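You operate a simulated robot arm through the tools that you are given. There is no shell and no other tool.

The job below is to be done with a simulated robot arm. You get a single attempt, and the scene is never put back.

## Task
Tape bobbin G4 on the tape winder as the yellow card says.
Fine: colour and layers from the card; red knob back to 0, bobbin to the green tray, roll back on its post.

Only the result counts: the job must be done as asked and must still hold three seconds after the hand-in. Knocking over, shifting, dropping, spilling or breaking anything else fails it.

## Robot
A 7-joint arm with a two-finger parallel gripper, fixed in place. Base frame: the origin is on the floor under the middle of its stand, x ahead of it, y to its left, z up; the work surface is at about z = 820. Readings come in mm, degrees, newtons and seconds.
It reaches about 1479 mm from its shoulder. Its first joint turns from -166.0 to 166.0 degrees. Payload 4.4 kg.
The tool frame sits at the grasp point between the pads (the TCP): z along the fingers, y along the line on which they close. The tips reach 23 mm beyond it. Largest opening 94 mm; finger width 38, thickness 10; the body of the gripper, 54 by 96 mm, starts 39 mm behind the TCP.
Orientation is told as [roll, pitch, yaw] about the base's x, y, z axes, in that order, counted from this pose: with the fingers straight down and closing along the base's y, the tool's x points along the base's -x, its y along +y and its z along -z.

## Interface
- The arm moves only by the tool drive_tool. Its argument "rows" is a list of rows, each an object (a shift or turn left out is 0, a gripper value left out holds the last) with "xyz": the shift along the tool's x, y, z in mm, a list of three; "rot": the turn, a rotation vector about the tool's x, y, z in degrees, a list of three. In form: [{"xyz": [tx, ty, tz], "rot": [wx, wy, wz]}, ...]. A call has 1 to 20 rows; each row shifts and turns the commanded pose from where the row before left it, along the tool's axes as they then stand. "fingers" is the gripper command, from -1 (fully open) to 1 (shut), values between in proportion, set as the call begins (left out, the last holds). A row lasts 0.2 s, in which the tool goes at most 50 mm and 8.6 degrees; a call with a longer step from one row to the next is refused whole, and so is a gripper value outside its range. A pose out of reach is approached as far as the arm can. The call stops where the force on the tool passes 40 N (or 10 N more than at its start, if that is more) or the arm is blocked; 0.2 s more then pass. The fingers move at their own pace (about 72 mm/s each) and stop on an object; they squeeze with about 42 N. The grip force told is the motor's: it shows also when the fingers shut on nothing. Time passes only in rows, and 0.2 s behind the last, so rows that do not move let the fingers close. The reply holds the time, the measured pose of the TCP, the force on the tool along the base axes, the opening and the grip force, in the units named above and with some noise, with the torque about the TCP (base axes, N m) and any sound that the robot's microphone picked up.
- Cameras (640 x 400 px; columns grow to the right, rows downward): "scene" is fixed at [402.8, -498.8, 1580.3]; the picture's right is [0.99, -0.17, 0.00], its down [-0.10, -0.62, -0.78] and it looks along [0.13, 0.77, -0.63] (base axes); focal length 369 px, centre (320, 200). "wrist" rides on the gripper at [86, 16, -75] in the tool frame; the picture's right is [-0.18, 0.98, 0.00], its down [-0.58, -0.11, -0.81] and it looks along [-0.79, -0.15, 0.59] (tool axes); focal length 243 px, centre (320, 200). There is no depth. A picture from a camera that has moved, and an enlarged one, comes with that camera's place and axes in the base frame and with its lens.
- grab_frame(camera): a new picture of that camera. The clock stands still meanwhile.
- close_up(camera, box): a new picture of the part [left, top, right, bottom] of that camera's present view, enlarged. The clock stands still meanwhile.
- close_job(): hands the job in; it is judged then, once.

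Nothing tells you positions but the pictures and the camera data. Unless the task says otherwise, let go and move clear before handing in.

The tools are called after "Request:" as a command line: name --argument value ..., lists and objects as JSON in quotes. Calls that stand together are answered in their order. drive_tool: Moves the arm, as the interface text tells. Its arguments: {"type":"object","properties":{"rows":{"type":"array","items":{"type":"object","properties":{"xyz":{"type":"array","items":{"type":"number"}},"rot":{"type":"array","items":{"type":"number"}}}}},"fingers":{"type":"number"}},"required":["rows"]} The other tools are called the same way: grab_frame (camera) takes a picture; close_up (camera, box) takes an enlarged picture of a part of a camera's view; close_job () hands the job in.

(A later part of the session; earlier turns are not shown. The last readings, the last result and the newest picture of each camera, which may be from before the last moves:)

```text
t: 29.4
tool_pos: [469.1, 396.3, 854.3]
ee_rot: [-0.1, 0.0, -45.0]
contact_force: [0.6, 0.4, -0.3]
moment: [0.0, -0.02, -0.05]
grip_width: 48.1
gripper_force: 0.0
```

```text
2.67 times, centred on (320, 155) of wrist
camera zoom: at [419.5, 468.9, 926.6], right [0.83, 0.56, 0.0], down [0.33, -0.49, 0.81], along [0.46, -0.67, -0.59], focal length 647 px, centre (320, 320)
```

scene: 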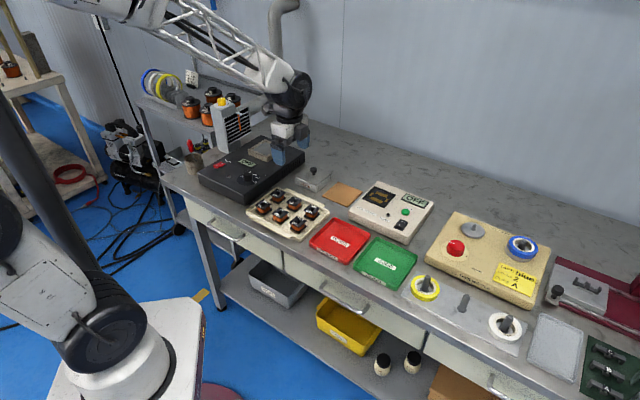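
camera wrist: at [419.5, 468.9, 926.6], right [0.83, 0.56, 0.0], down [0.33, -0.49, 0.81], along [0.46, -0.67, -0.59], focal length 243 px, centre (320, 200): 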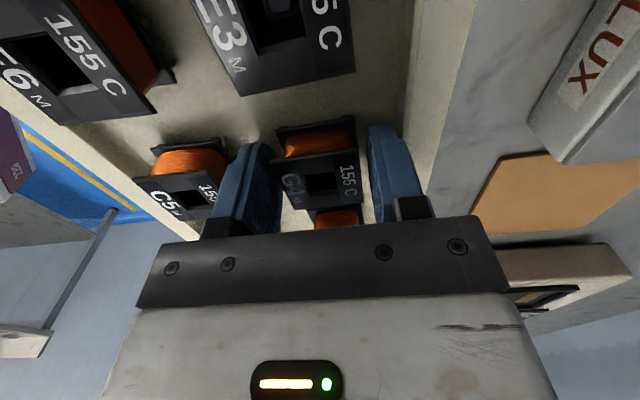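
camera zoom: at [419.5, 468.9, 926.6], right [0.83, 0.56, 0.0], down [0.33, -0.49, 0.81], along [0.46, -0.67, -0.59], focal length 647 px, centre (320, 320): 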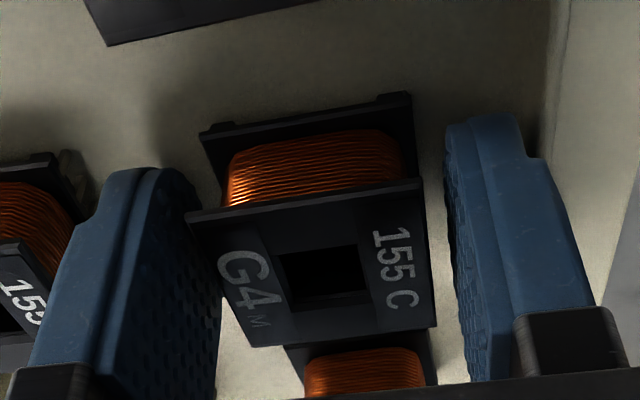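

Fingers are on both sides of G4. Closing now.

Request:
drive_tool --rows '[{"xyz": [0, 0, 0]}, {"xyz": [0, 0, 0]}, {"xyz": [0, 0, 0]}, {"xyz": [0, 0, 0]}]' --fingers 1

Request:
close_up --camera "wrist" --box '[200, 80, 440, 230]'

```text
t: 30.4
tool_pos: [469.6, 395.8, 853.1]
ee_rot: [0.1, 0.0, -45.0]
contact_force: [-1.0, 0.0, -0.6]
moment: [0.01, 0.02, 0.0]
grip_width: 37.0
gripper_force: 42.4
```

```text
2.67 times, centred on (320, 155) of wrist
camera zoom: at [419.5, 468.9, 926.7], right [0.83, 0.56, 0.0], down [0.33, -0.49, 0.81], along [0.46, -0.67, -0.59], focal length 647 px, centre (320, 320)
```

zoom: 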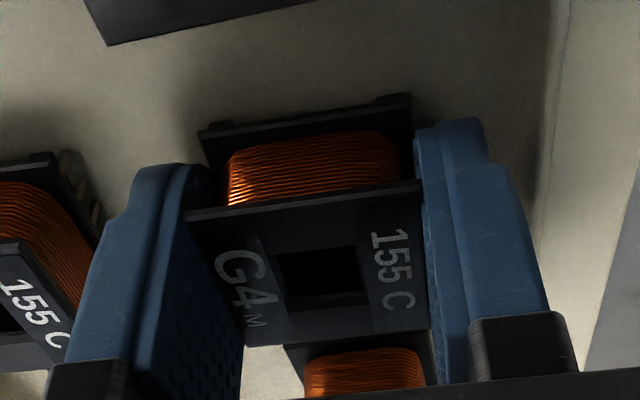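

G4 is held (37 mm). I'll lift it straight up and carry it above the winder's small spindle.

Request:
drive_tool --rows '[{"xyz": [0, 0, -5]}, {"xyz": [0, 0, -15]}, {"xyz": [0, 0, -30]}, {"xyz": [0, 0, -40]}, {"xyz": [0, 0, -40]}, {"xyz": [0, 0, -40]}, {"xyz": [0, 0, 0]}]'

Request:
grab_frame --camera "wrist"

Request:
drive_tool --rows '[{"xyz": [-41.5, 15.2, 0]}, {"xyz": [-41.5, 15.2, 0]}, {"xyz": [-41.5, 15.2, 0]}, {"xyz": [-41.5, 15.2, 0]}, {"xyz": [-41.5, 15.2, 0]}, {"xyz": [-41.5, 15.2, 0]}, {"xyz": [-41.5, 15.2, 0]}, {"xyz": [-41.5, 15.2, 0]}, {"xyz": [-41.5, 15.2, 0]}, {"xyz": [-41.5, 15.2, 0]}, {"xyz": [-41.5, 15.2, 0]}, {"xyz": [-41.1, 15.2, 0]}, {"xyz": [0, 0, 0]}, {"xyz": [0, 0, 0]}, {"xyz": [0, 0, 0]}]'

Request:
grab_frame --camera "wrist"

Request:
close_up --camera "wrist" --box '[240, 0, 400, 100]'

Request:
close_up --camera "scene" --box '[400, 150, 560, 250]'

```text
t: 32.0
tool_pos: [468.1, 393.2, 1022.4]
ee_rot: [0.0, -0.1, -45.0]
contact_force: [-0.1, 0.1, -0.4]
moment: [0.0, 0.01, -0.03]
grip_width: 37.2
gripper_force: 42.1
```

```text
taken
camera wrist: at [419.2, 466.3, 1097.1], right [0.83, 0.56, 0.0], down [0.33, -0.49, 0.81], along [0.46, -0.67, -0.59], focal length 243 px, centre (320, 200)
```

wrist: 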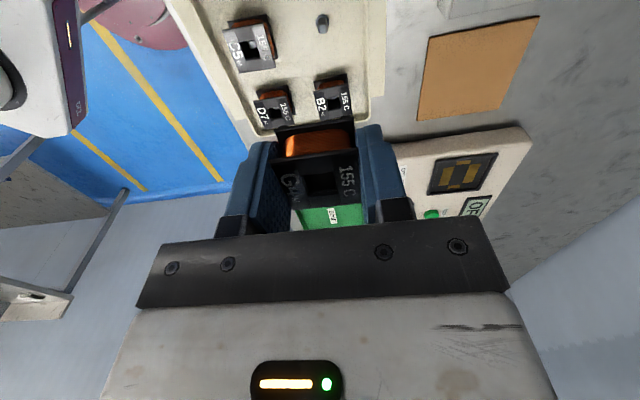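

```text
t: 35.2
tool_pos: [949.6, 174.9, 1024.0]
ee_rot: [-0.1, 0.0, -45.0]
contact_force: [-0.3, 0.0, -1.3]
moment: [-0.02, -0.02, 0.04]
grip_width: 37.3
gripper_force: 42.4
```

```text
taken
camera wrist: at [900.5, 247.0, 1096.9], right [0.83, 0.56, 0.0], down [0.33, -0.49, 0.81], along [0.46, -0.67, -0.59], focal length 243 px, centre (320, 200)
```

wrist: 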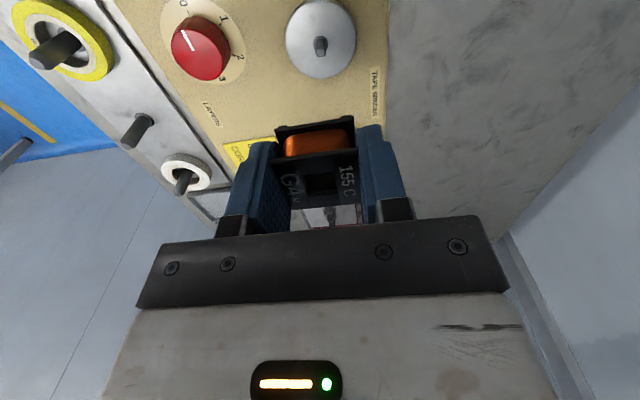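

```text
4.00 times, centred on (320, 50) of wrist
camera zoom: at [900.5, 247.0, 1096.9], right [0.83, 0.56, 0.0], down [0.33, -0.49, 0.81], along [0.46, -0.67, -0.59], focal length 970 px, centre (320, 800)
```

zoom: 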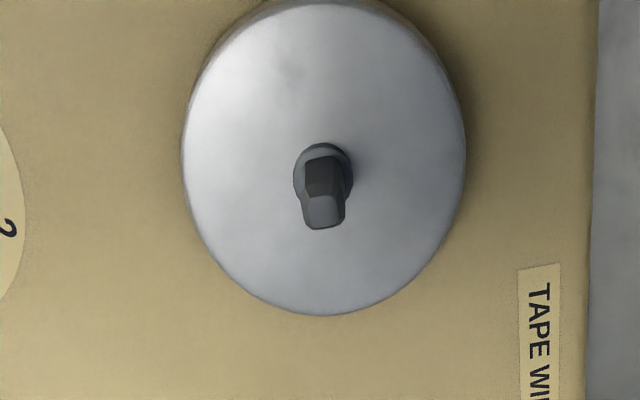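

```text
4.00 times, centred on (480, 200) of scene
camera zoom: at [402.8, -498.8, 1580.3], right [0.99, -0.17, 0.0], down [-0.1, -0.62, -0.78], along [0.13, 0.77, -0.63], focal length 1476 px, centre (-320, 200)
```

zoom: 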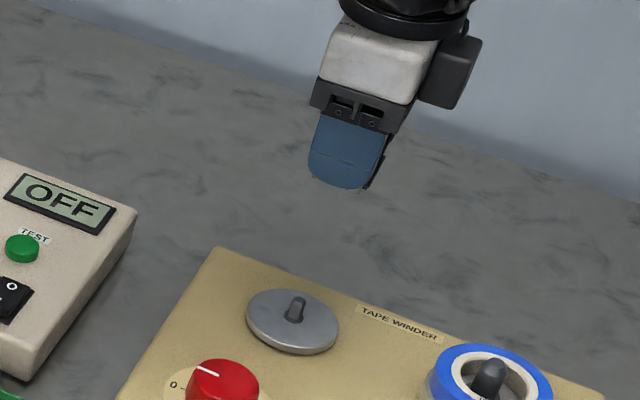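

The small spindle pin is at about (952, 173), disc top z≈864, pin tip ≈883. I'll correct and descend to just above it for a finer check.

Request:
drive_tool --rows '[{"xyz": [-2.1, -0.4, 0]}, {"xyz": [0, 0, 20]}, {"xyz": [0, 0, 20]}, {"xyz": [0, 0, 20]}, {"xyz": [0, 0, 0]}, {"xyz": [0, 0, 0]}]'

Request:
close_up --camera "wrist" --box '[240, 30, 400, 130]'

Request:
close_up --camera "wrist" --box '[240, 110, 400, 210]'

Request:
close_up --camera "scene" --box '[430, 175, 530, 237]'

```text
t: 36.6
tool_pos: [949.1, 171.4, 961.5]
ee_rot: [0.0, -0.1, -45.0]
contact_force: [0.1, 0.0, -0.6]
moment: [-0.01, 0.02, 0.0]
grip_width: 37.2
gripper_force: 41.4
```

```text
4.00 times, centred on (320, 80) of wrist
camera zoom: at [900.3, 243.9, 1035.0], right [0.83, 0.56, 0.0], down [0.33, -0.49, 0.81], along [0.46, -0.67, -0.59], focal length 970 px, centre (320, 680)
```

zoom: 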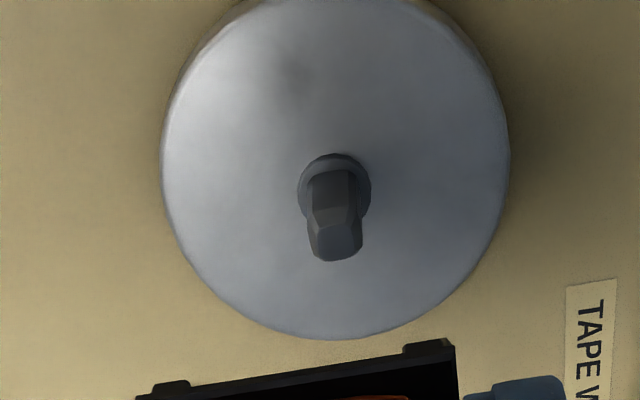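

```text
4.00 times, centred on (320, 160) of wrist
camera zoom: at [900.3, 243.9, 1035.0], right [0.83, 0.56, 0.0], down [0.33, -0.49, 0.81], along [0.46, -0.67, -0.59], focal length 970 px, centre (320, 360)
```

zoom: 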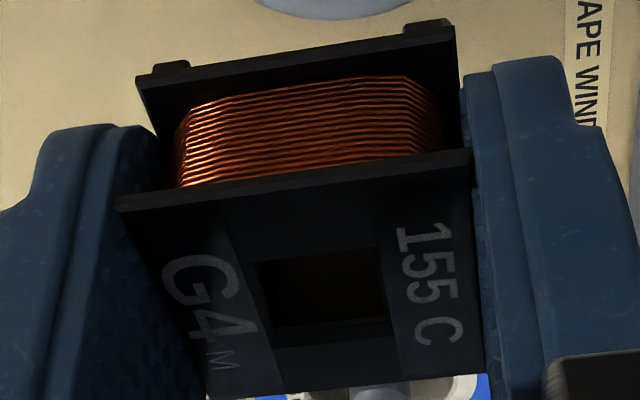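

```text
6.40 times, centred on (480, 206) of scene
camera zoom: at [402.8, -498.8, 1580.3], right [0.99, -0.17, 0.0], down [-0.1, -0.62, -0.78], along [0.13, 0.77, -0.63], focal length 2361 px, centre (-704, 162)
```

zoom: 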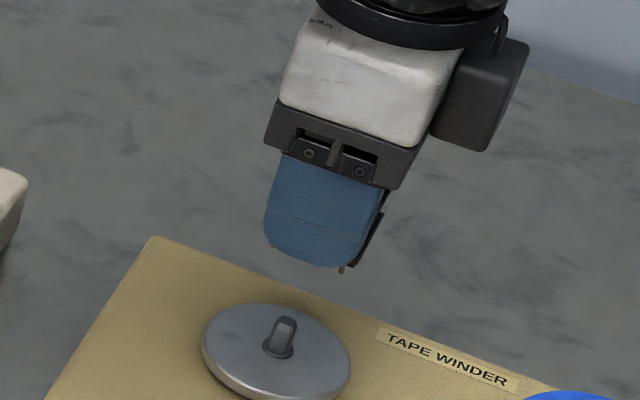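

I need about 2.3 mm sideways and 1 mm forward. I'll apply it, descend to just above the pin and re-verify.

Request:
drive_tool --rows '[{"xyz": [-0.9, 2.3, 0]}, {"xyz": [0, 0, 15]}, {"xyz": [0, 0, 15]}, {"xyz": [0, 0, 10]}, {"xyz": [0, 0, 0]}, {"xyz": [0, 0, 0]}, {"xyz": [0, 0, 0]}]'

Request:
close_up --camera "wrist" --box '[224, 50, 416, 170]'

Request:
close_up --camera "scene" --box '[440, 190, 520, 240]'

```text
t: 38.2
tool_pos: [952.4, 171.6, 923.6]
ee_rot: [-0.1, -0.1, -45.0]
contact_force: [0.3, 0.3, -0.6]
moment: [-0.02, 0.06, 0.03]
grip_width: 36.9
gripper_force: 42.0
```

```text
3.33 times, centred on (320, 110) of wrist
camera zoom: at [903.6, 243.9, 996.8], right [0.83, 0.56, 0.0], down [0.33, -0.49, 0.81], along [0.46, -0.67, -0.59], focal length 809 px, centre (320, 500)
```

zoom: 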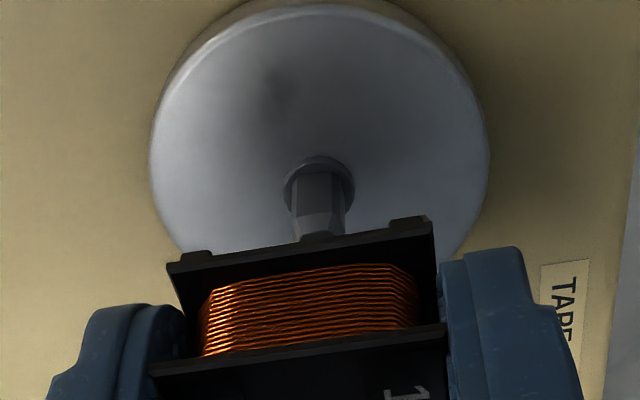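

```text
8.00 times, centred on (480, 215) of scene
camera zoom: at [402.8, -498.8, 1580.3], right [0.99, -0.17, 0.0], down [-0.1, -0.62, -0.78], along [0.13, 0.77, -0.63], focal length 2952 px, centre (-960, 80)
```

zoom: 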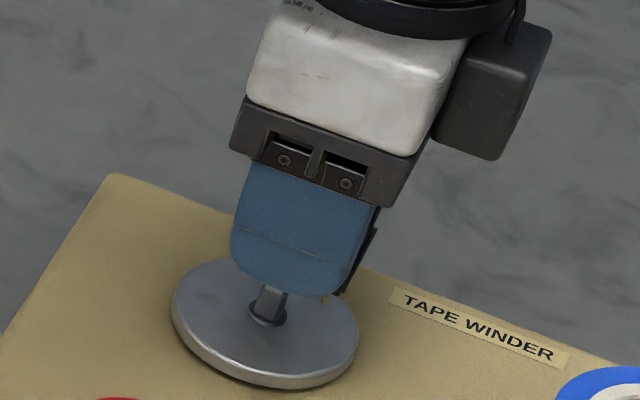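

A 1.4 mm correction back is needed. I'll apply it and descend to just above the pin tip, then check again.

Request:
drive_tool --rows '[{"xyz": [1.4, 0, 0]}, {"xyz": [0, 0, 4]}, {"xyz": [0, 0, 4]}, {"xyz": [0, 0, 0]}, {"xyz": [0, 0, 0]}, {"xyz": [0, 0, 0]}]'

Request:
close_up --camera "wrist" --box '[224, 50, 416, 170]'

Request:
close_up --camera "scene" --box '[440, 190, 520, 240]'

```text
t: 39.6
tool_pos: [951.5, 172.1, 915.2]
ee_rot: [0.0, 0.0, -45.0]
contact_force: [0.7, 0.0, -0.3]
moment: [0.0, 0.0, 0.0]
grip_width: 37.1
gripper_force: 41.9
```

```text
3.33 times, centred on (320, 110) of wrist
camera zoom: at [903.0, 245.1, 988.5], right [0.83, 0.56, 0.0], down [0.33, -0.49, 0.81], along [0.46, -0.67, -0.59], focal length 809 px, centre (320, 500)
```

zoom: 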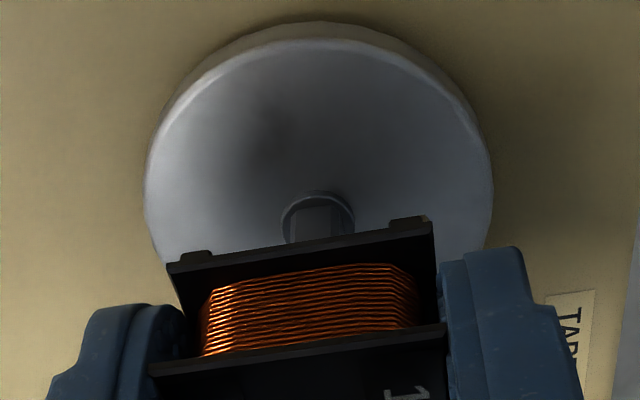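

```text
8.00 times, centred on (480, 215) of scene
camera zoom: at [402.8, -498.8, 1580.3], right [0.99, -0.17, 0.0], down [-0.1, -0.62, -0.78], along [0.13, 0.77, -0.63], focal length 2952 px, centre (-960, 80)
```

zoom: 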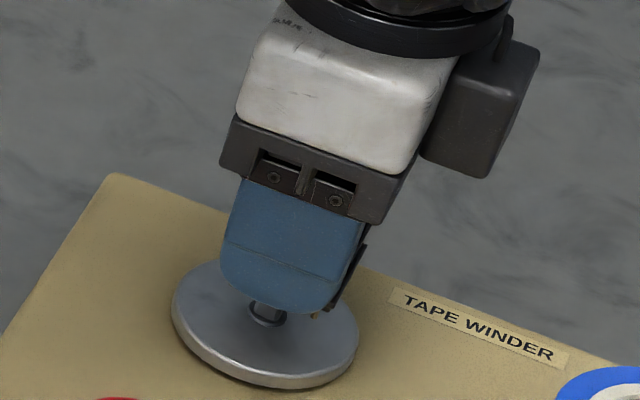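

Alignment is within a millimetre. I'll lower slowly over the pin.

Request:
drive_tool --rows '[{"xyz": [0, 0, 2]}, {"xyz": [0, 0, 2]}, {"xyz": [0, 0, 2]}, {"xyz": [0, 0, 2]}, {"xyz": [0, 0, 2]}, {"xyz": [0, 0, 2]}, {"xyz": [0, 0, 0]}]'

Request:
close_up --camera "wrist" --box '[224, 50, 416, 170]'

Request:
close_up --camera "scene" --box '[440, 190, 520, 240]'

```text
t: 41.2
tool_pos: [952.4, 172.2, 902.3]
ee_rot: [0.1, 0.0, -45.0]
contact_force: [-0.7, 0.1, -0.6]
moment: [-0.01, -0.01, 0.0]
grip_width: 37.1
gripper_force: 41.9
```

```text
3.33 times, centred on (320, 110) of wrist
camera zoom: at [903.1, 244.4, 975.8], right [0.83, 0.56, 0.0], down [0.33, -0.49, 0.81], along [0.46, -0.67, -0.59], focal length 809 px, centre (320, 500)
```

zoom: 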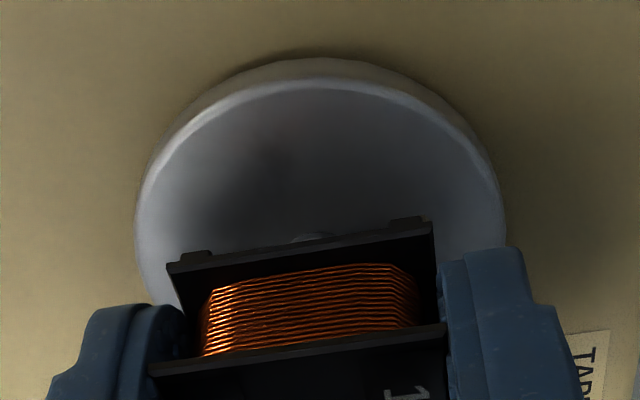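

```text
8.00 times, centred on (480, 215) of scene
camera zoom: at [402.8, -498.8, 1580.3], right [0.99, -0.17, 0.0], down [-0.1, -0.62, -0.78], along [0.13, 0.77, -0.63], focal length 2952 px, centre (-960, 80)
```

zoom: 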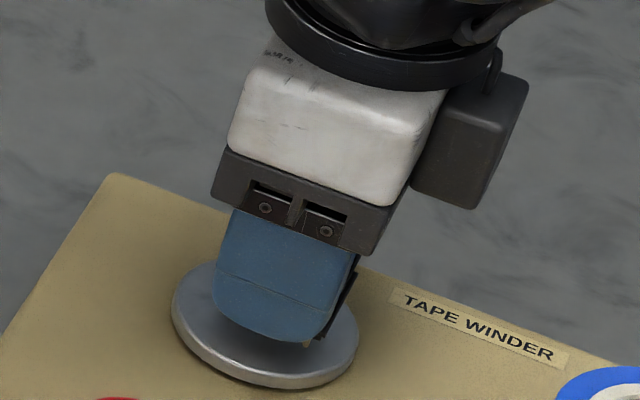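

No contact force; the pin is entering the hole. Continuing down in small steps.

Request:
drive_tool --rows '[{"xyz": [0, 0, 1.5]}, {"xyz": [0, 0, 1.5]}, {"xyz": [0, 0, 1.5]}, {"xyz": [0, 0, 1.5]}, {"xyz": [0, 0, 1]}, {"xyz": [0, 0, 1]}, {"xyz": [0, 0, 0]}]'

Request:
close_up --camera "wrist" --box '[224, 50, 416, 170]'

Request:
close_up --camera "scene" --box '[440, 190, 520, 240]'

```text
t: 42.8
tool_pos: [951.4, 172.0, 895.3]
ee_rot: [0.0, 0.0, -45.0]
contact_force: [-6.1, 6.0, 4.9]
moment: [0.13, 0.1, 0.04]
grip_width: 36.9
gripper_force: 41.7
```

```text
3.33 times, centred on (320, 110) of wrist
camera zoom: at [903.1, 245.0, 968.1], right [0.83, 0.56, 0.0], down [0.33, -0.49, 0.81], along [0.46, -0.67, -0.59], focal length 809 px, centre (320, 500)
```

zoom: 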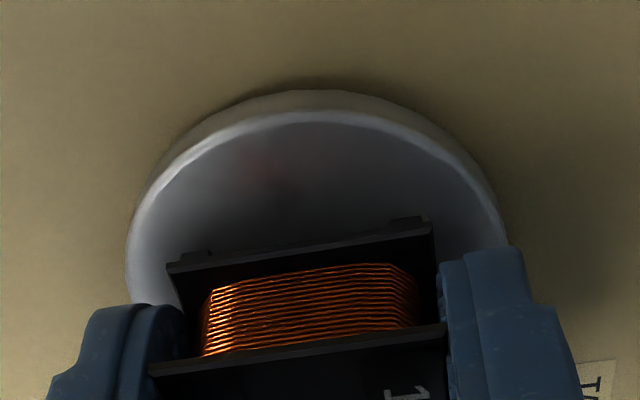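

```text
8.00 times, centred on (480, 215) of scene
camera zoom: at [402.8, -498.8, 1580.3], right [0.99, -0.17, 0.0], down [-0.1, -0.62, -0.78], along [0.13, 0.77, -0.63], focal length 2952 px, centre (-960, 80)
```

zoom: 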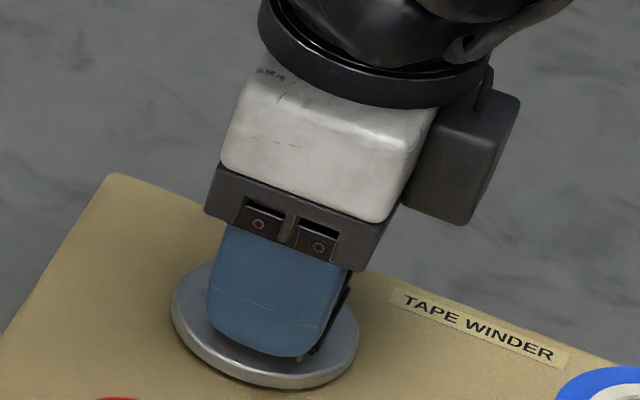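

There's a lateral force of ~8 N pushing the bobbin toward tool +x, so the pin touches the hole's side. I'll ease the tool a little that way.

Request:
drive_tool --rows '[{"xyz": [0.5, 0, 0]}, {"xyz": [0.5, 0, 0]}, {"xyz": [0, 0, 0]}]'

Request:
close_up --camera "wrist" --box '[224, 80, 416, 200]'

```text
t: 43.6
tool_pos: [952.9, 173.6, 893.9]
ee_rot: [-0.1, 0.1, -45.0]
contact_force: [1.1, 0.8, -0.5]
moment: [0.01, 0.01, 0.01]
grip_width: 37.0
gripper_force: 42.2
```

```text
3.33 times, centred on (320, 140) of wrist
camera zoom: at [903.1, 245.5, 968.0], right [0.83, 0.56, 0.0], down [0.33, -0.49, 0.81], along [0.46, -0.67, -0.59], focal length 809 px, centre (320, 400)
```

zoom: 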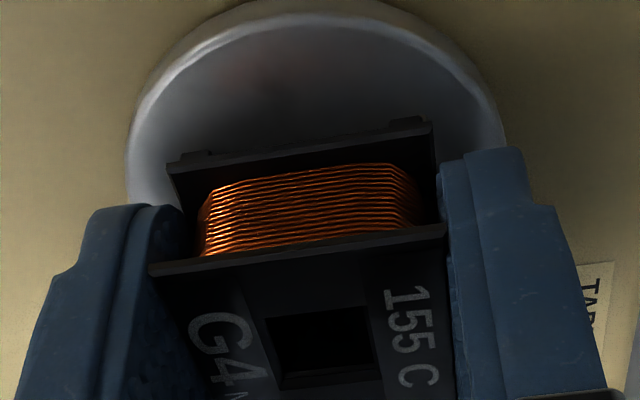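

The side force is gone. I'll lower the remaining few millimetres.

Request:
drive_tool --rows '[{"xyz": [0, 0, 0.8]}, {"xyz": [0, 0, 0.8]}, {"xyz": [0, 0, 0.8]}, {"xyz": [0, 0, 0]}]'

Request:
close_up --camera "wrist" --box '[224, 80, 416, 200]'

```text
t: 44.6
tool_pos: [952.5, 172.4, 893.2]
ee_rot: [0.0, -0.1, -45.0]
contact_force: [-8.2, -12.8, 22.9]
moment: [-0.23, 0.36, 0.0]
grip_width: 37.3
gripper_force: 42.2
```

```text
3.33 times, centred on (320, 140) of wrist
camera zoom: at [902.9, 245.6, 967.4], right [0.83, 0.56, 0.0], down [0.33, -0.49, 0.81], along [0.46, -0.67, -0.59], focal length 809 px, centre (320, 400)
```

zoom: 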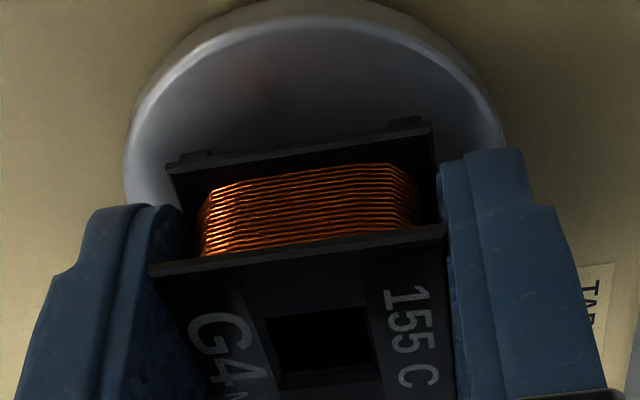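

There's upward contact of 23 N plus a sideways component along tool −y. I'll back up slightly, shift 0.7 mm to −y and lower again.

Request:
drive_tool --rows '[{"xyz": [0, 0, -1.2]}, {"xyz": [0, -0.7, 0]}, {"xyz": [0, 0, 0]}]'

Request:
drive_tool --rows '[{"xyz": [0, 0, 0.6]}, {"xyz": [0, 0, 0.6]}, {"xyz": [0, 0, 0]}]'

Request:
close_up --camera "wrist" --box '[224, 80, 416, 200]'

Request:
close_up --camera "scene" --box '[440, 190, 520, 240]'

```text
t: 45.4
tool_pos: [951.5, 174.3, 894.5]
ee_rot: [0.1, -0.2, -45.1]
contact_force: [13.1, -6.2, 17.5]
moment: [-0.12, -0.29, 0.02]
grip_width: 37.3
gripper_force: 42.4
```

```text
t: 46.2
tool_pos: [951.2, 172.6, 892.8]
ee_rot: [0.1, -0.2, -45.0]
contact_force: [13.5, -2.5, 32.9]
moment: [0.08, -0.15, -0.01]
grip_width: 37.1
gripper_force: 42.0
```

```text
3.33 times, centred on (320, 140) of wrist
camera zoom: at [901.8, 246.2, 967.2], right [0.83, 0.56, 0.0], down [0.33, -0.49, 0.81], along [0.46, -0.67, -0.59], focal length 809 px, centre (320, 400)
```

zoom: 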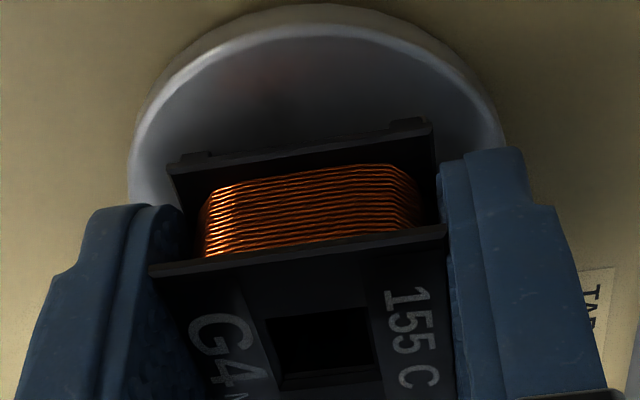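

```text
8.00 times, centred on (480, 215) of scene
camera zoom: at [402.8, -498.8, 1580.3], right [0.99, -0.17, 0.0], down [-0.1, -0.62, -0.78], along [0.13, 0.77, -0.63], focal length 2952 px, centre (-960, 80)
```

zoom: 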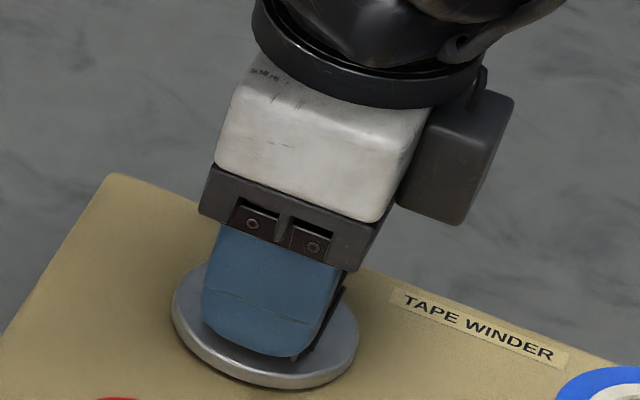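

I'll lift a few mm to free it completely, look at the true pose, and then re-centre before seating.

Request:
drive_tool --rows '[{"xyz": [0, 0, -2]}, {"xyz": [0, 0, -2]}, {"xyz": [0, 0, 0]}, {"xyz": [0, 0, 0]}]'

Request:
close_up --camera "wrist" --box '[224, 60, 416, 180]'

```text
t: 47.2
tool_pos: [949.5, 171.6, 893.8]
ee_rot: [-0.2, 0.1, -45.0]
contact_force: [-0.2, 0.4, -0.1]
moment: [0.0, -0.02, 0.0]
grip_width: 37.0
gripper_force: 42.6
```

```text
3.33 times, centred on (320, 120) of wrist
camera zoom: at [901.1, 246.0, 967.9], right [0.83, 0.56, 0.0], down [0.34, -0.49, 0.81], along [0.45, -0.67, -0.59], focal length 809 px, centre (320, 467)
```

zoom: 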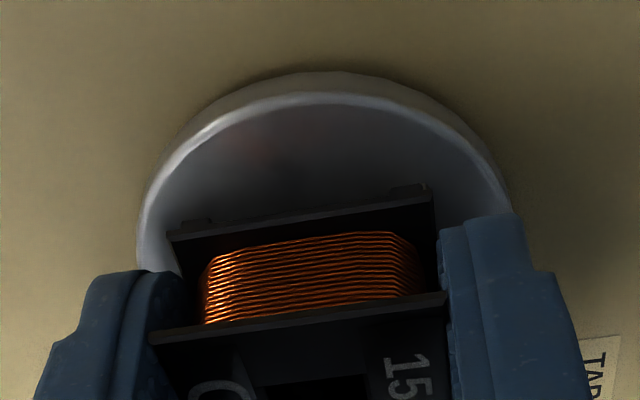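

The bobbin is free just above the disc. I'll shift 1 mm toward the spindle centre and lower gently.

Request:
drive_tool --rows '[{"xyz": [-0.8, 0, 0]}, {"xyz": [0, 0, 0.5]}, {"xyz": [0, 0, 0.5]}, {"xyz": [0, 0, 0]}, {"xyz": [0, 0, 0]}]'

Request:
close_up --camera "wrist" --box '[224, 60, 416, 180]'

```text
t: 48.4
tool_pos: [953.4, 172.8, 895.5]
ee_rot: [0.0, 0.0, -45.0]
contact_force: [0.1, 1.4, -0.6]
moment: [-0.01, 0.02, 0.01]
grip_width: 37.2
gripper_force: 42.2
```

```text
3.33 times, centred on (320, 120) of wrist
camera zoom: at [902.7, 245.6, 969.3], right [0.83, 0.56, 0.0], down [0.33, -0.49, 0.81], along [0.46, -0.67, -0.59], focal length 809 px, centre (320, 467)
```

zoom: 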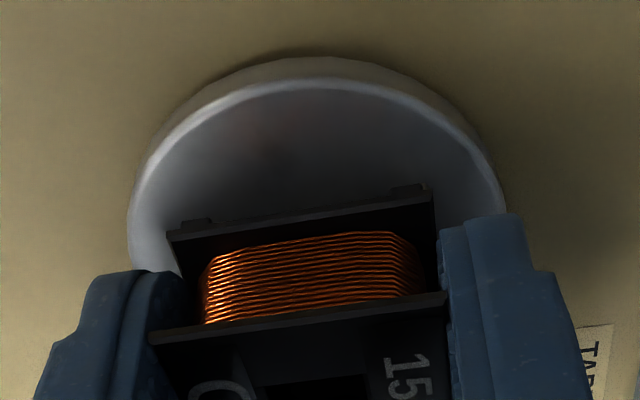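

Now it's free, at z 894.3. I'll shift 0.6 mm in −y and lower gently with settling time.

Request:
drive_tool --rows '[{"xyz": [0, -0.6, 0]}, {"xyz": [0, 0, 0.5]}, {"xyz": [0, 0, 0.5]}, {"xyz": [0, 0, 0]}, {"xyz": [0, 0, 0]}, {"xyz": [0, 0, 0]}, {"xyz": [0, 0, 0]}]'

Request:
close_up --camera "wrist" --box '[224, 60, 416, 180]'

```text
t: 50.0
tool_pos: [951.6, 171.8, 896.0]
ee_rot: [0.1, 0.0, -45.0]
contact_force: [0.8, 0.3, -1.0]
moment: [0.02, 0.0, 0.0]
grip_width: 37.2
gripper_force: 41.9
```

```text
3.33 times, centred on (320, 120) of wrist
camera zoom: at [902.3, 244.6, 968.7], right [0.83, 0.56, 0.0], down [0.33, -0.49, 0.81], along [0.46, -0.67, -0.59], focal length 809 px, centre (320, 467)
```

zoom: 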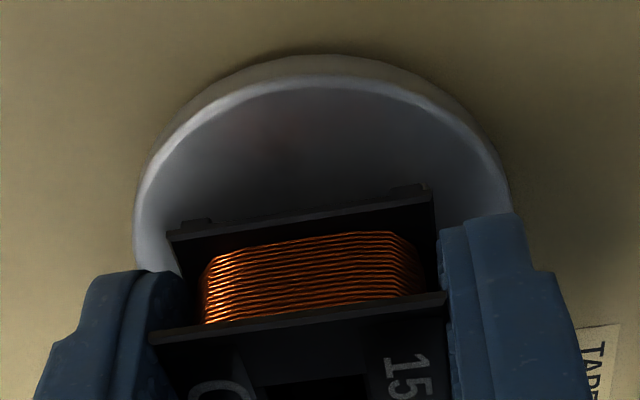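

Centred at (951.8, 172.5). Lowering another 1.2 mm.

Request:
drive_tool --rows '[{"xyz": [0, 0, 0.6]}, {"xyz": [0, 0, 0.6]}, {"xyz": [0, 0, 0]}, {"xyz": [0, 0, 0]}, {"xyz": [0, 0, 0]}]'

Request:
close_up --camera "wrist" --box '[224, 60, 416, 180]'

```text
t: 51.2
tool_pos: [951.1, 171.2, 894.3]
ee_rot: [0.0, 0.0, -45.0]
contact_force: [0.0, 0.4, -0.4]
moment: [-0.01, 0.03, 0.01]
grip_width: 37.2
gripper_force: 42.1
```

```text
3.33 times, centred on (320, 120) of wrist
camera zoom: at [902.1, 244.7, 967.7], right [0.83, 0.56, 0.0], down [0.33, -0.49, 0.81], along [0.46, -0.67, -0.59], focal length 809 px, centre (320, 467)
```

zoom: 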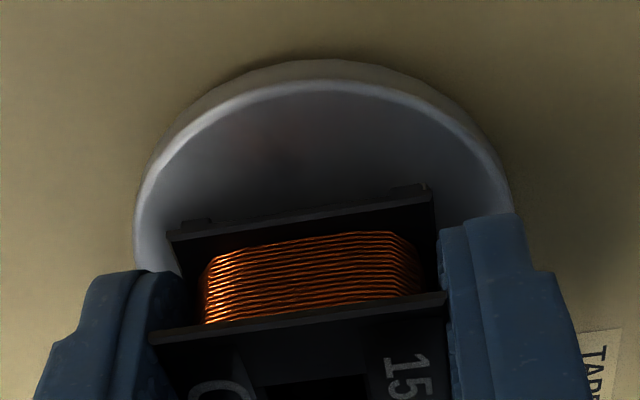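

Still no contact at z 892.7. Continuing in small steps.

Request:
drive_tool --rows '[{"xyz": [0, 0, 0.6]}, {"xyz": [0, 0, 0.6]}, {"xyz": [0, 0, 0]}, {"xyz": [0, 0, 0]}, {"xyz": [0, 0, 0]}]'

Request:
close_up --camera "wrist" --box '[224, 60, 416, 180]'

```text
t: 52.4
tool_pos: [952.3, 172.2, 894.4]
ee_rot: [0.1, -0.1, -45.0]
contact_force: [-15.4, -3.5, 25.3]
moment: [-0.07, 0.43, -0.01]
grip_width: 37.3
gripper_force: 41.9
```

```text
3.33 times, centred on (320, 120) of wrist
camera zoom: at [902.3, 244.5, 967.2], right [0.83, 0.56, 0.0], down [0.33, -0.49, 0.81], along [0.46, -0.67, -0.59], focal length 809 px, centre (320, 467)
```

zoom: 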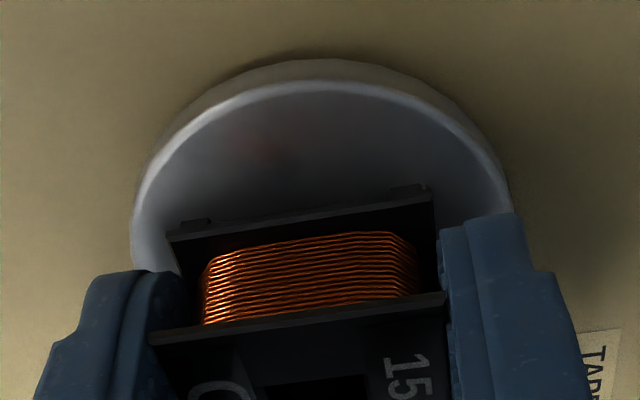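

Contact again at the same height, 25 N. I'll take a tight close-up of the bobbin base to see whether it sits on the disc.

Request:
close_up --camera "wrist" --box '[265, 100, 361, 160]'

Request:
close_up --camera "scene" --box '[455, 205, 495, 240]'

```text
6.67 times, centred on (313, 130) of wrist
camera zoom: at [902.3, 244.5, 967.2], right [0.83, 0.56, 0.0], down [0.33, -0.49, 0.81], along [0.46, -0.67, -0.59], focal length 1618 px, centre (367, 667)
```

zoom: 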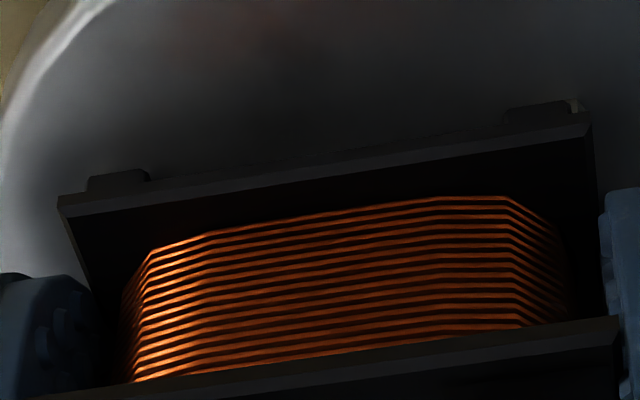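

```text
11.43 times, centred on (475, 222) of scene
camera zoom: at [402.8, -498.8, 1580.3], right [0.99, -0.17, 0.0], down [-0.1, -0.62, -0.78], along [0.13, 0.77, -0.63], focal length 4217 px, centre (-1451, -57)
```

zoom: 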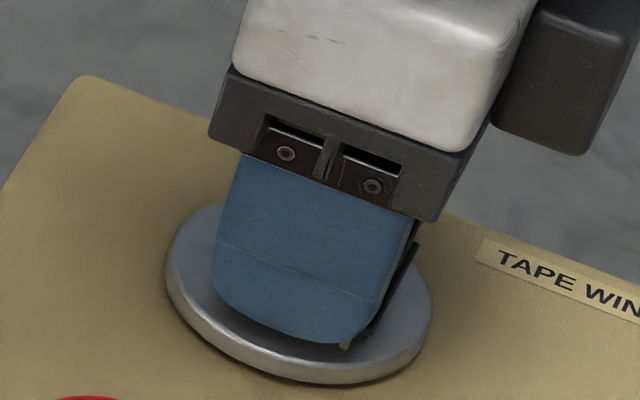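

The feet of the bobbin look to be on the disc. I'll ease the pressure slightly and release.

Request:
drive_tool --rows '[{"xyz": [0, 0, -0.6]}, {"xyz": [0, 0, 0]}, {"xyz": [0, 0, 0]}]'

Request:
drive_tool --rows '[{"xyz": [0, 0, 0]}, {"xyz": [0, 0, 0]}, {"xyz": [0, 0, 0]}]' --fingers -0.1

Request:
close_up --camera "wrist" --box '[224, 80, 416, 200]'

```text
t: 53.2
tool_pos: [953.3, 172.2, 893.5]
ee_rot: [-0.1, 0.0, -45.0]
contact_force: [-16.5, -4.3, 28.8]
moment: [-0.05, 0.32, 0.03]
grip_width: 37.2
gripper_force: 41.9
```

```text
t: 54.0
tool_pos: [952.1, 171.6, 892.7]
ee_rot: [0.1, 0.1, -45.0]
contact_force: [0.1, 0.6, -0.9]
moment: [0.0, -0.02, -0.02]
grip_width: 51.7
gripper_force: 0.0
```

```text
3.33 times, centred on (320, 140) of wrist
camera zoom: at [902.7, 244.8, 966.1], right [0.83, 0.56, 0.0], down [0.33, -0.49, 0.81], along [0.46, -0.67, -0.59], focal length 809 px, centre (320, 400)
```

zoom: 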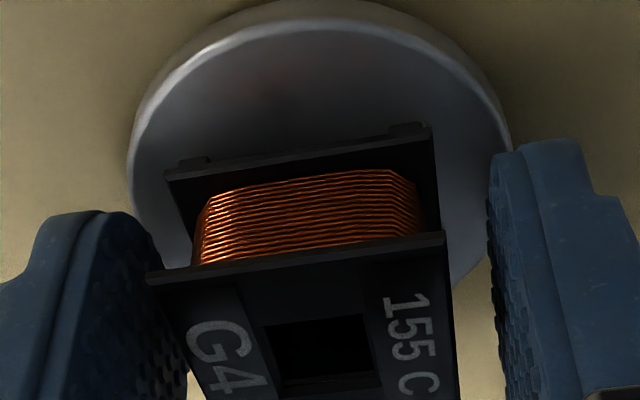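

Released. I'll rise straight up and check how the bobbin sits.

Request:
drive_tool --rows '[{"xyz": [0, 0, -5]}, {"xyz": [0, 0, -15]}, {"xyz": [0, 0, -25]}, {"xyz": [0, 0, -35]}, {"xyz": [0, 0, -40]}, {"xyz": [0, 0, 0]}, {"xyz": [0, 0, 0]}]'

Request:
grab_frame --camera "wrist"

Request:
close_up --camera "wrist" --box '[240, 0, 400, 100]'

Request:
close_up --camera "scene" --box '[430, 200, 550, 275]'

```text
t: 55.6
tool_pos: [952.7, 173.6, 1012.2]
ee_rot: [0.0, 0.0, -44.9]
contact_force: [-0.5, -0.4, 0.4]
moment: [0.0, -0.02, -0.04]
grip_width: 51.5
gripper_force: 0.1
```

```text
taken
camera wrist: at [902.6, 246.6, 1084.9], right [0.83, 0.56, 0.0], down [0.33, -0.49, 0.81], along [0.46, -0.67, -0.59], focal length 243 px, centre (320, 200)
```

wrist: 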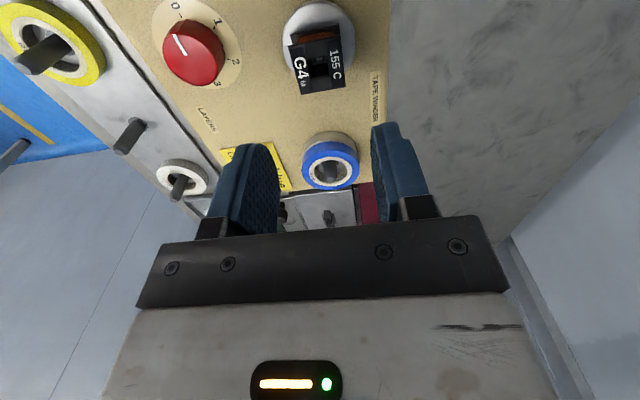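

```text
4.00 times, centred on (320, 50) of wrist
camera zoom: at [902.6, 246.6, 1084.9], right [0.83, 0.56, 0.0], down [0.33, -0.49, 0.81], along [0.46, -0.67, -0.59], focal length 970 px, centre (320, 800)
```

zoom: 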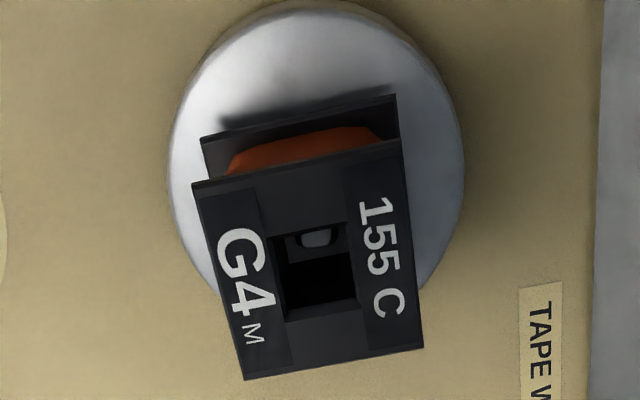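

```text
5.33 times, centred on (490, 238) of scene
camera zoom: at [402.8, -498.8, 1580.3], right [0.99, -0.17, 0.0], down [-0.1, -0.62, -0.78], along [0.13, 0.77, -0.63], focal length 1968 px, centre (-587, 0)
```

zoom: 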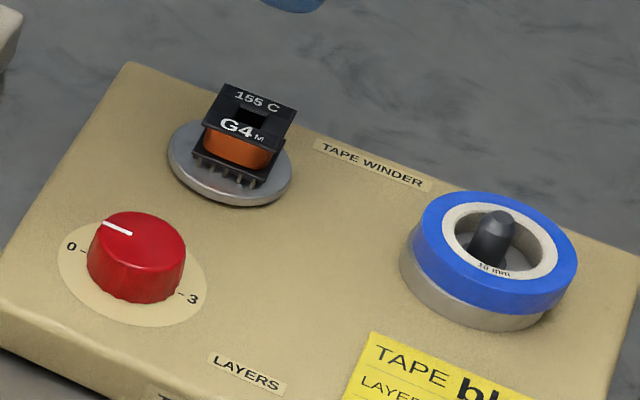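

The pin shows inside G4's hole. I'll zoom closer to check it is level and fully down.

Request:
close_up --camera "wrist" --box '[280, 15, 360, 65]'

Request:
close_up --camera "wrist" --box '[264, 0, 376, 70]'

Request:
close_up --camera "scene" --box '[455, 208, 495, 243]'

```text
8.00 times, centred on (320, 40) of wrist
camera zoom: at [902.6, 246.6, 1084.9], right [0.83, 0.56, 0.0], down [0.33, -0.49, 0.81], along [0.46, -0.67, -0.59], focal length 1941 px, centre (320, 1480)
```

zoom: 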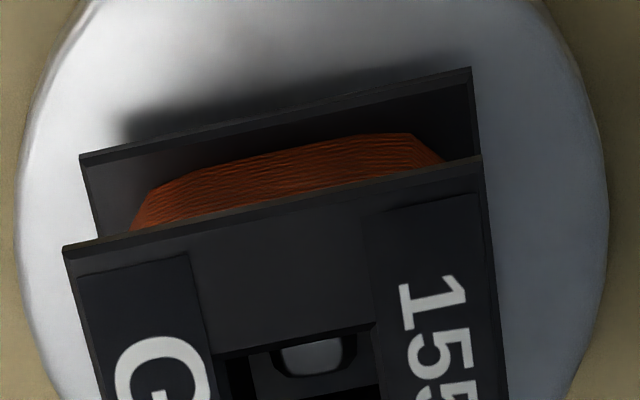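

```text
5.71 times, centred on (320, 35) of wrist
camera zoom: at [902.6, 246.6, 1084.9], right [0.83, 0.56, 0.0], down [0.33, -0.49, 0.81], along [0.46, -0.67, -0.59], focal length 1386 px, centre (320, 1143)
```

zoom: 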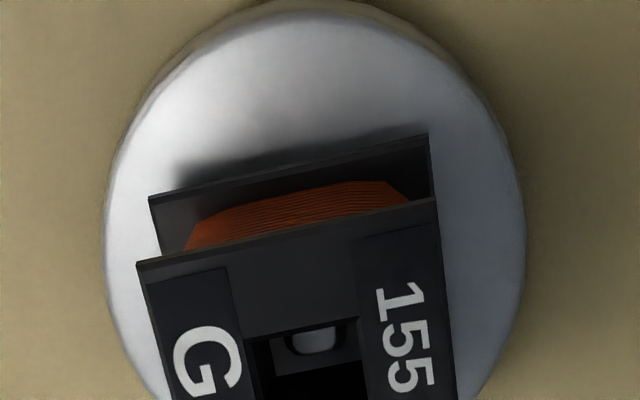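

```text
11.43 times, centred on (475, 226) of scene
camera zoom: at [402.8, -498.8, 1580.3], right [0.99, -0.17, 0.0], down [-0.1, -0.62, -0.78], along [0.13, 0.77, -0.63], focal length 4217 px, centre (-1451, -91)
```

zoom: 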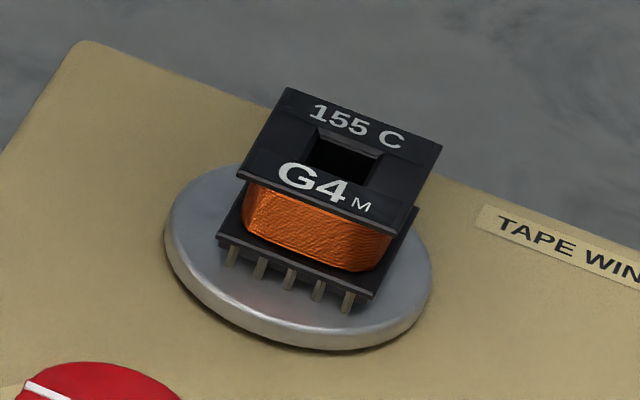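

G4 stands level on its pins on the disc with the spindle pin in its core hole, and the blue roll is seated. Now I'll study the knob.

Request:
close_up --camera "wrist" --box '[130, 0, 270, 100]'

```text
4.00 times, centred on (200, 50) of wrist
camera zoom: at [902.6, 246.6, 1084.9], right [0.83, 0.56, 0.0], down [0.33, -0.49, 0.81], along [0.46, -0.67, -0.59], focal length 970 px, centre (800, 800)
```

zoom: 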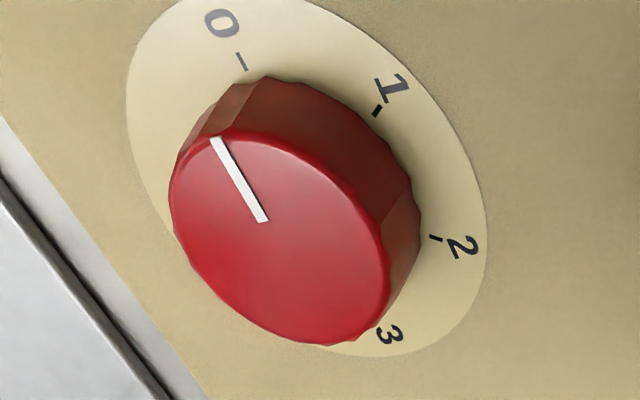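

The dial is centred at about (868.8, 112.9), with 0 / 1 / 2 / 3 at 135° / 75° / 15° / −45° — 2 is a 120° clockwise turn. I'll turn the tool to yaw +60° and go over the knob so the turn stays symmetric about my wrist's middle.

Request:
drive_tool --rows '[{"rot": [0, 0, -8.4]}, {"rot": [0, 0, -8.4]}, {"rot": [0, 0, -8.4]}, {"rot": [0, 0, -8.4]}, {"rot": [0, 0, -8.4]}, {"rot": [0, 0, -8.4]}, {"rot": [0, 0, -8.4]}, {"rot": [0, 0, -8.4]}, {"rot": [0, 0, -8.4]}, {"rot": [0, 0, -8.4]}, {"rot": [0, 0, -8.4]}, {"rot": [0, 0, -8.4]}, {"rot": [0, 0, -4.2]}, {"xyz": [32, 14, 0]}, {"xyz": [32, 14, 0]}, {"xyz": [31, 13.3, 0]}, {"xyz": [0, 0, 0]}, {"xyz": [0, 0, 0]}]' --fingers -0.2

Request:
grab_frame --camera "wrist"

Request:
close_up --camera "wrist" --box '[240, 0, 400, 100]'

Request:
grab_frame --camera "scene"

```text
t: 59.4
tool_pos: [870.1, 107.1, 1012.2]
ee_rot: [0.0, 0.0, 60.0]
contact_force: [0.7, -0.1, 0.3]
moment: [-0.06, 0.02, 0.01]
grip_width: 56.3
gripper_force: 0.1
```

```text
taken
camera wrist: at [813.0, 40.4, 1085.4], right [-0.76, 0.65, 0.0], down [0.39, 0.45, 0.81], along [0.52, 0.61, -0.59], focal length 243 px, centre (320, 200)
```

wrist: 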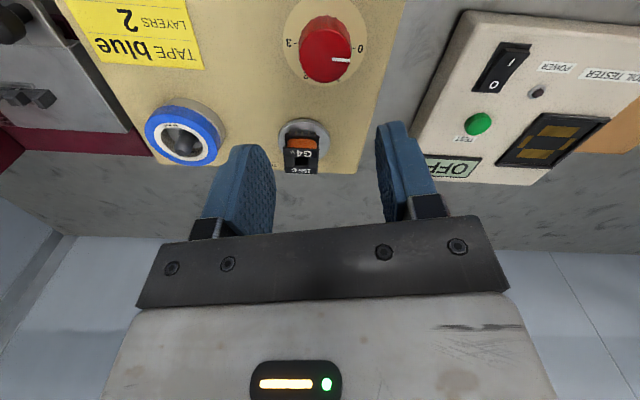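

```text
4.00 times, centred on (320, 50) of wrist
camera zoom: at [813.0, 40.4, 1085.4], right [-0.76, 0.65, 0.0], down [0.39, 0.45, 0.81], along [0.52, 0.61, -0.59], focal length 970 px, centre (320, 800)
```

zoom: 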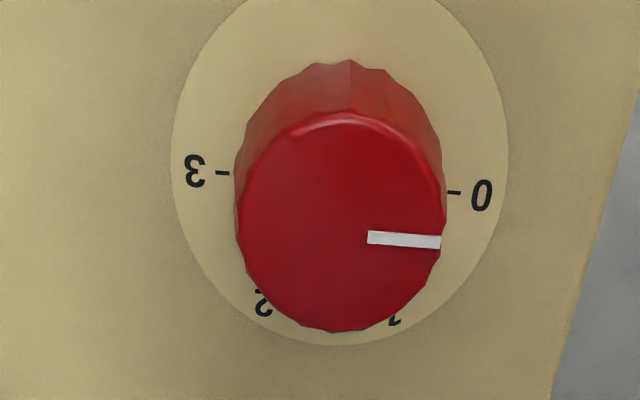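

```text
taken
```

scene: 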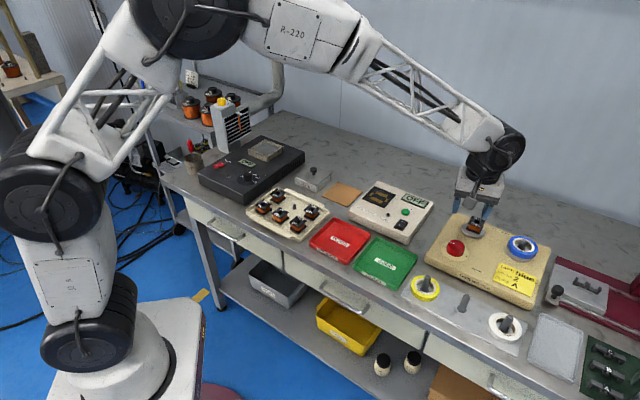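

The knob is centred about 3 mm away from the TCP; its top is near z 872. I'll correct and descend in stages.

Request:
drive_tool --rows '[{"xyz": [-2.9, 3.4, 0]}, {"xyz": [0, 0, 25]}, {"xyz": [0, 0, 25]}, {"xyz": [0, 0, 20]}, {"xyz": [0, 0, 10]}, {"xyz": [0, 0, 0]}, {"xyz": [0, 0, 0]}, {"xyz": [0, 0, 0]}]' --fingers -0.3

Request:
close_up --camera "wrist" --box '[200, 20, 440, 170]'

```text
t: 61.2
tool_pos: [865.6, 113.9, 932.2]
ee_rot: [0.1, 0.0, 59.9]
contact_force: [-0.1, 0.4, 0.1]
moment: [0.0, 0.01, 0.02]
grip_width: 61.4
gripper_force: 0.0
```

```text
2.67 times, centred on (320, 95) of wrist
camera zoom: at [809.1, 47.1, 1005.5], right [-0.76, 0.65, 0.0], down [0.39, 0.45, 0.81], along [0.52, 0.61, -0.59], focal length 647 px, centre (320, 480)
```

zoom: 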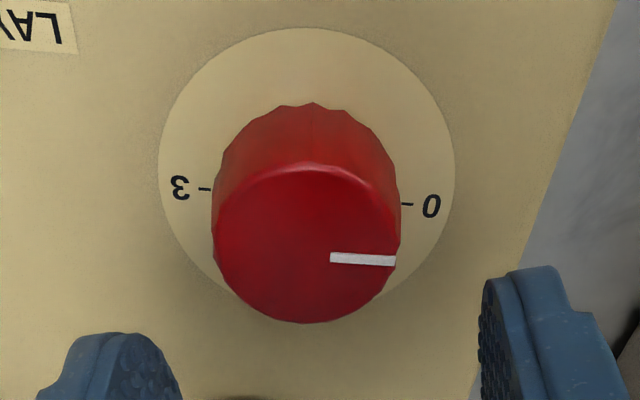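

Consistent: the knob centre is at (868.3, 111.2). I'll correct and descend to grip height.

Request:
drive_tool --rows '[{"xyz": [0.9, -3.2, 0]}, {"xyz": [0, 0, 12]}, {"xyz": [0, 0, 12]}, {"xyz": [0, 0, 6]}, {"xyz": [0, 0, 0]}, {"xyz": [0, 0, 0]}, {"xyz": [0, 0, 0]}]'

Request:
close_up --camera "wrist" --box '[200, 60, 440, 210]'

```text
t: 62.8
tool_pos: [868.9, 112.0, 902.3]
ee_rot: [0.0, 0.1, 60.0]
contact_force: [0.2, -0.5, -0.2]
moment: [0.01, 0.01, 0.01]
grip_width: 60.9
gripper_force: 0.0
```

```text
2.67 times, centred on (320, 135) of wrist
camera zoom: at [811.6, 45.4, 975.1], right [-0.76, 0.65, 0.0], down [0.39, 0.45, 0.81], along [0.52, 0.61, -0.59], focal length 647 px, centre (320, 373)
```

zoom: 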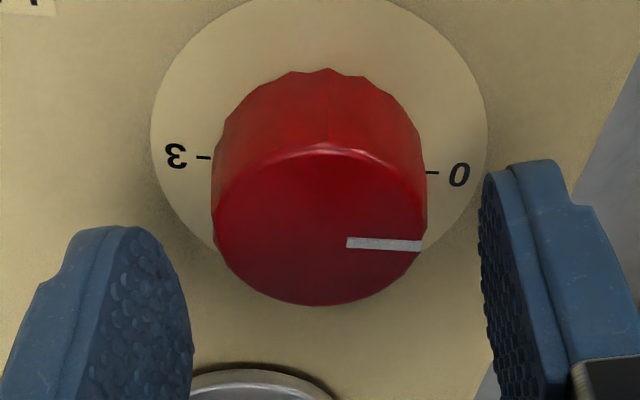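

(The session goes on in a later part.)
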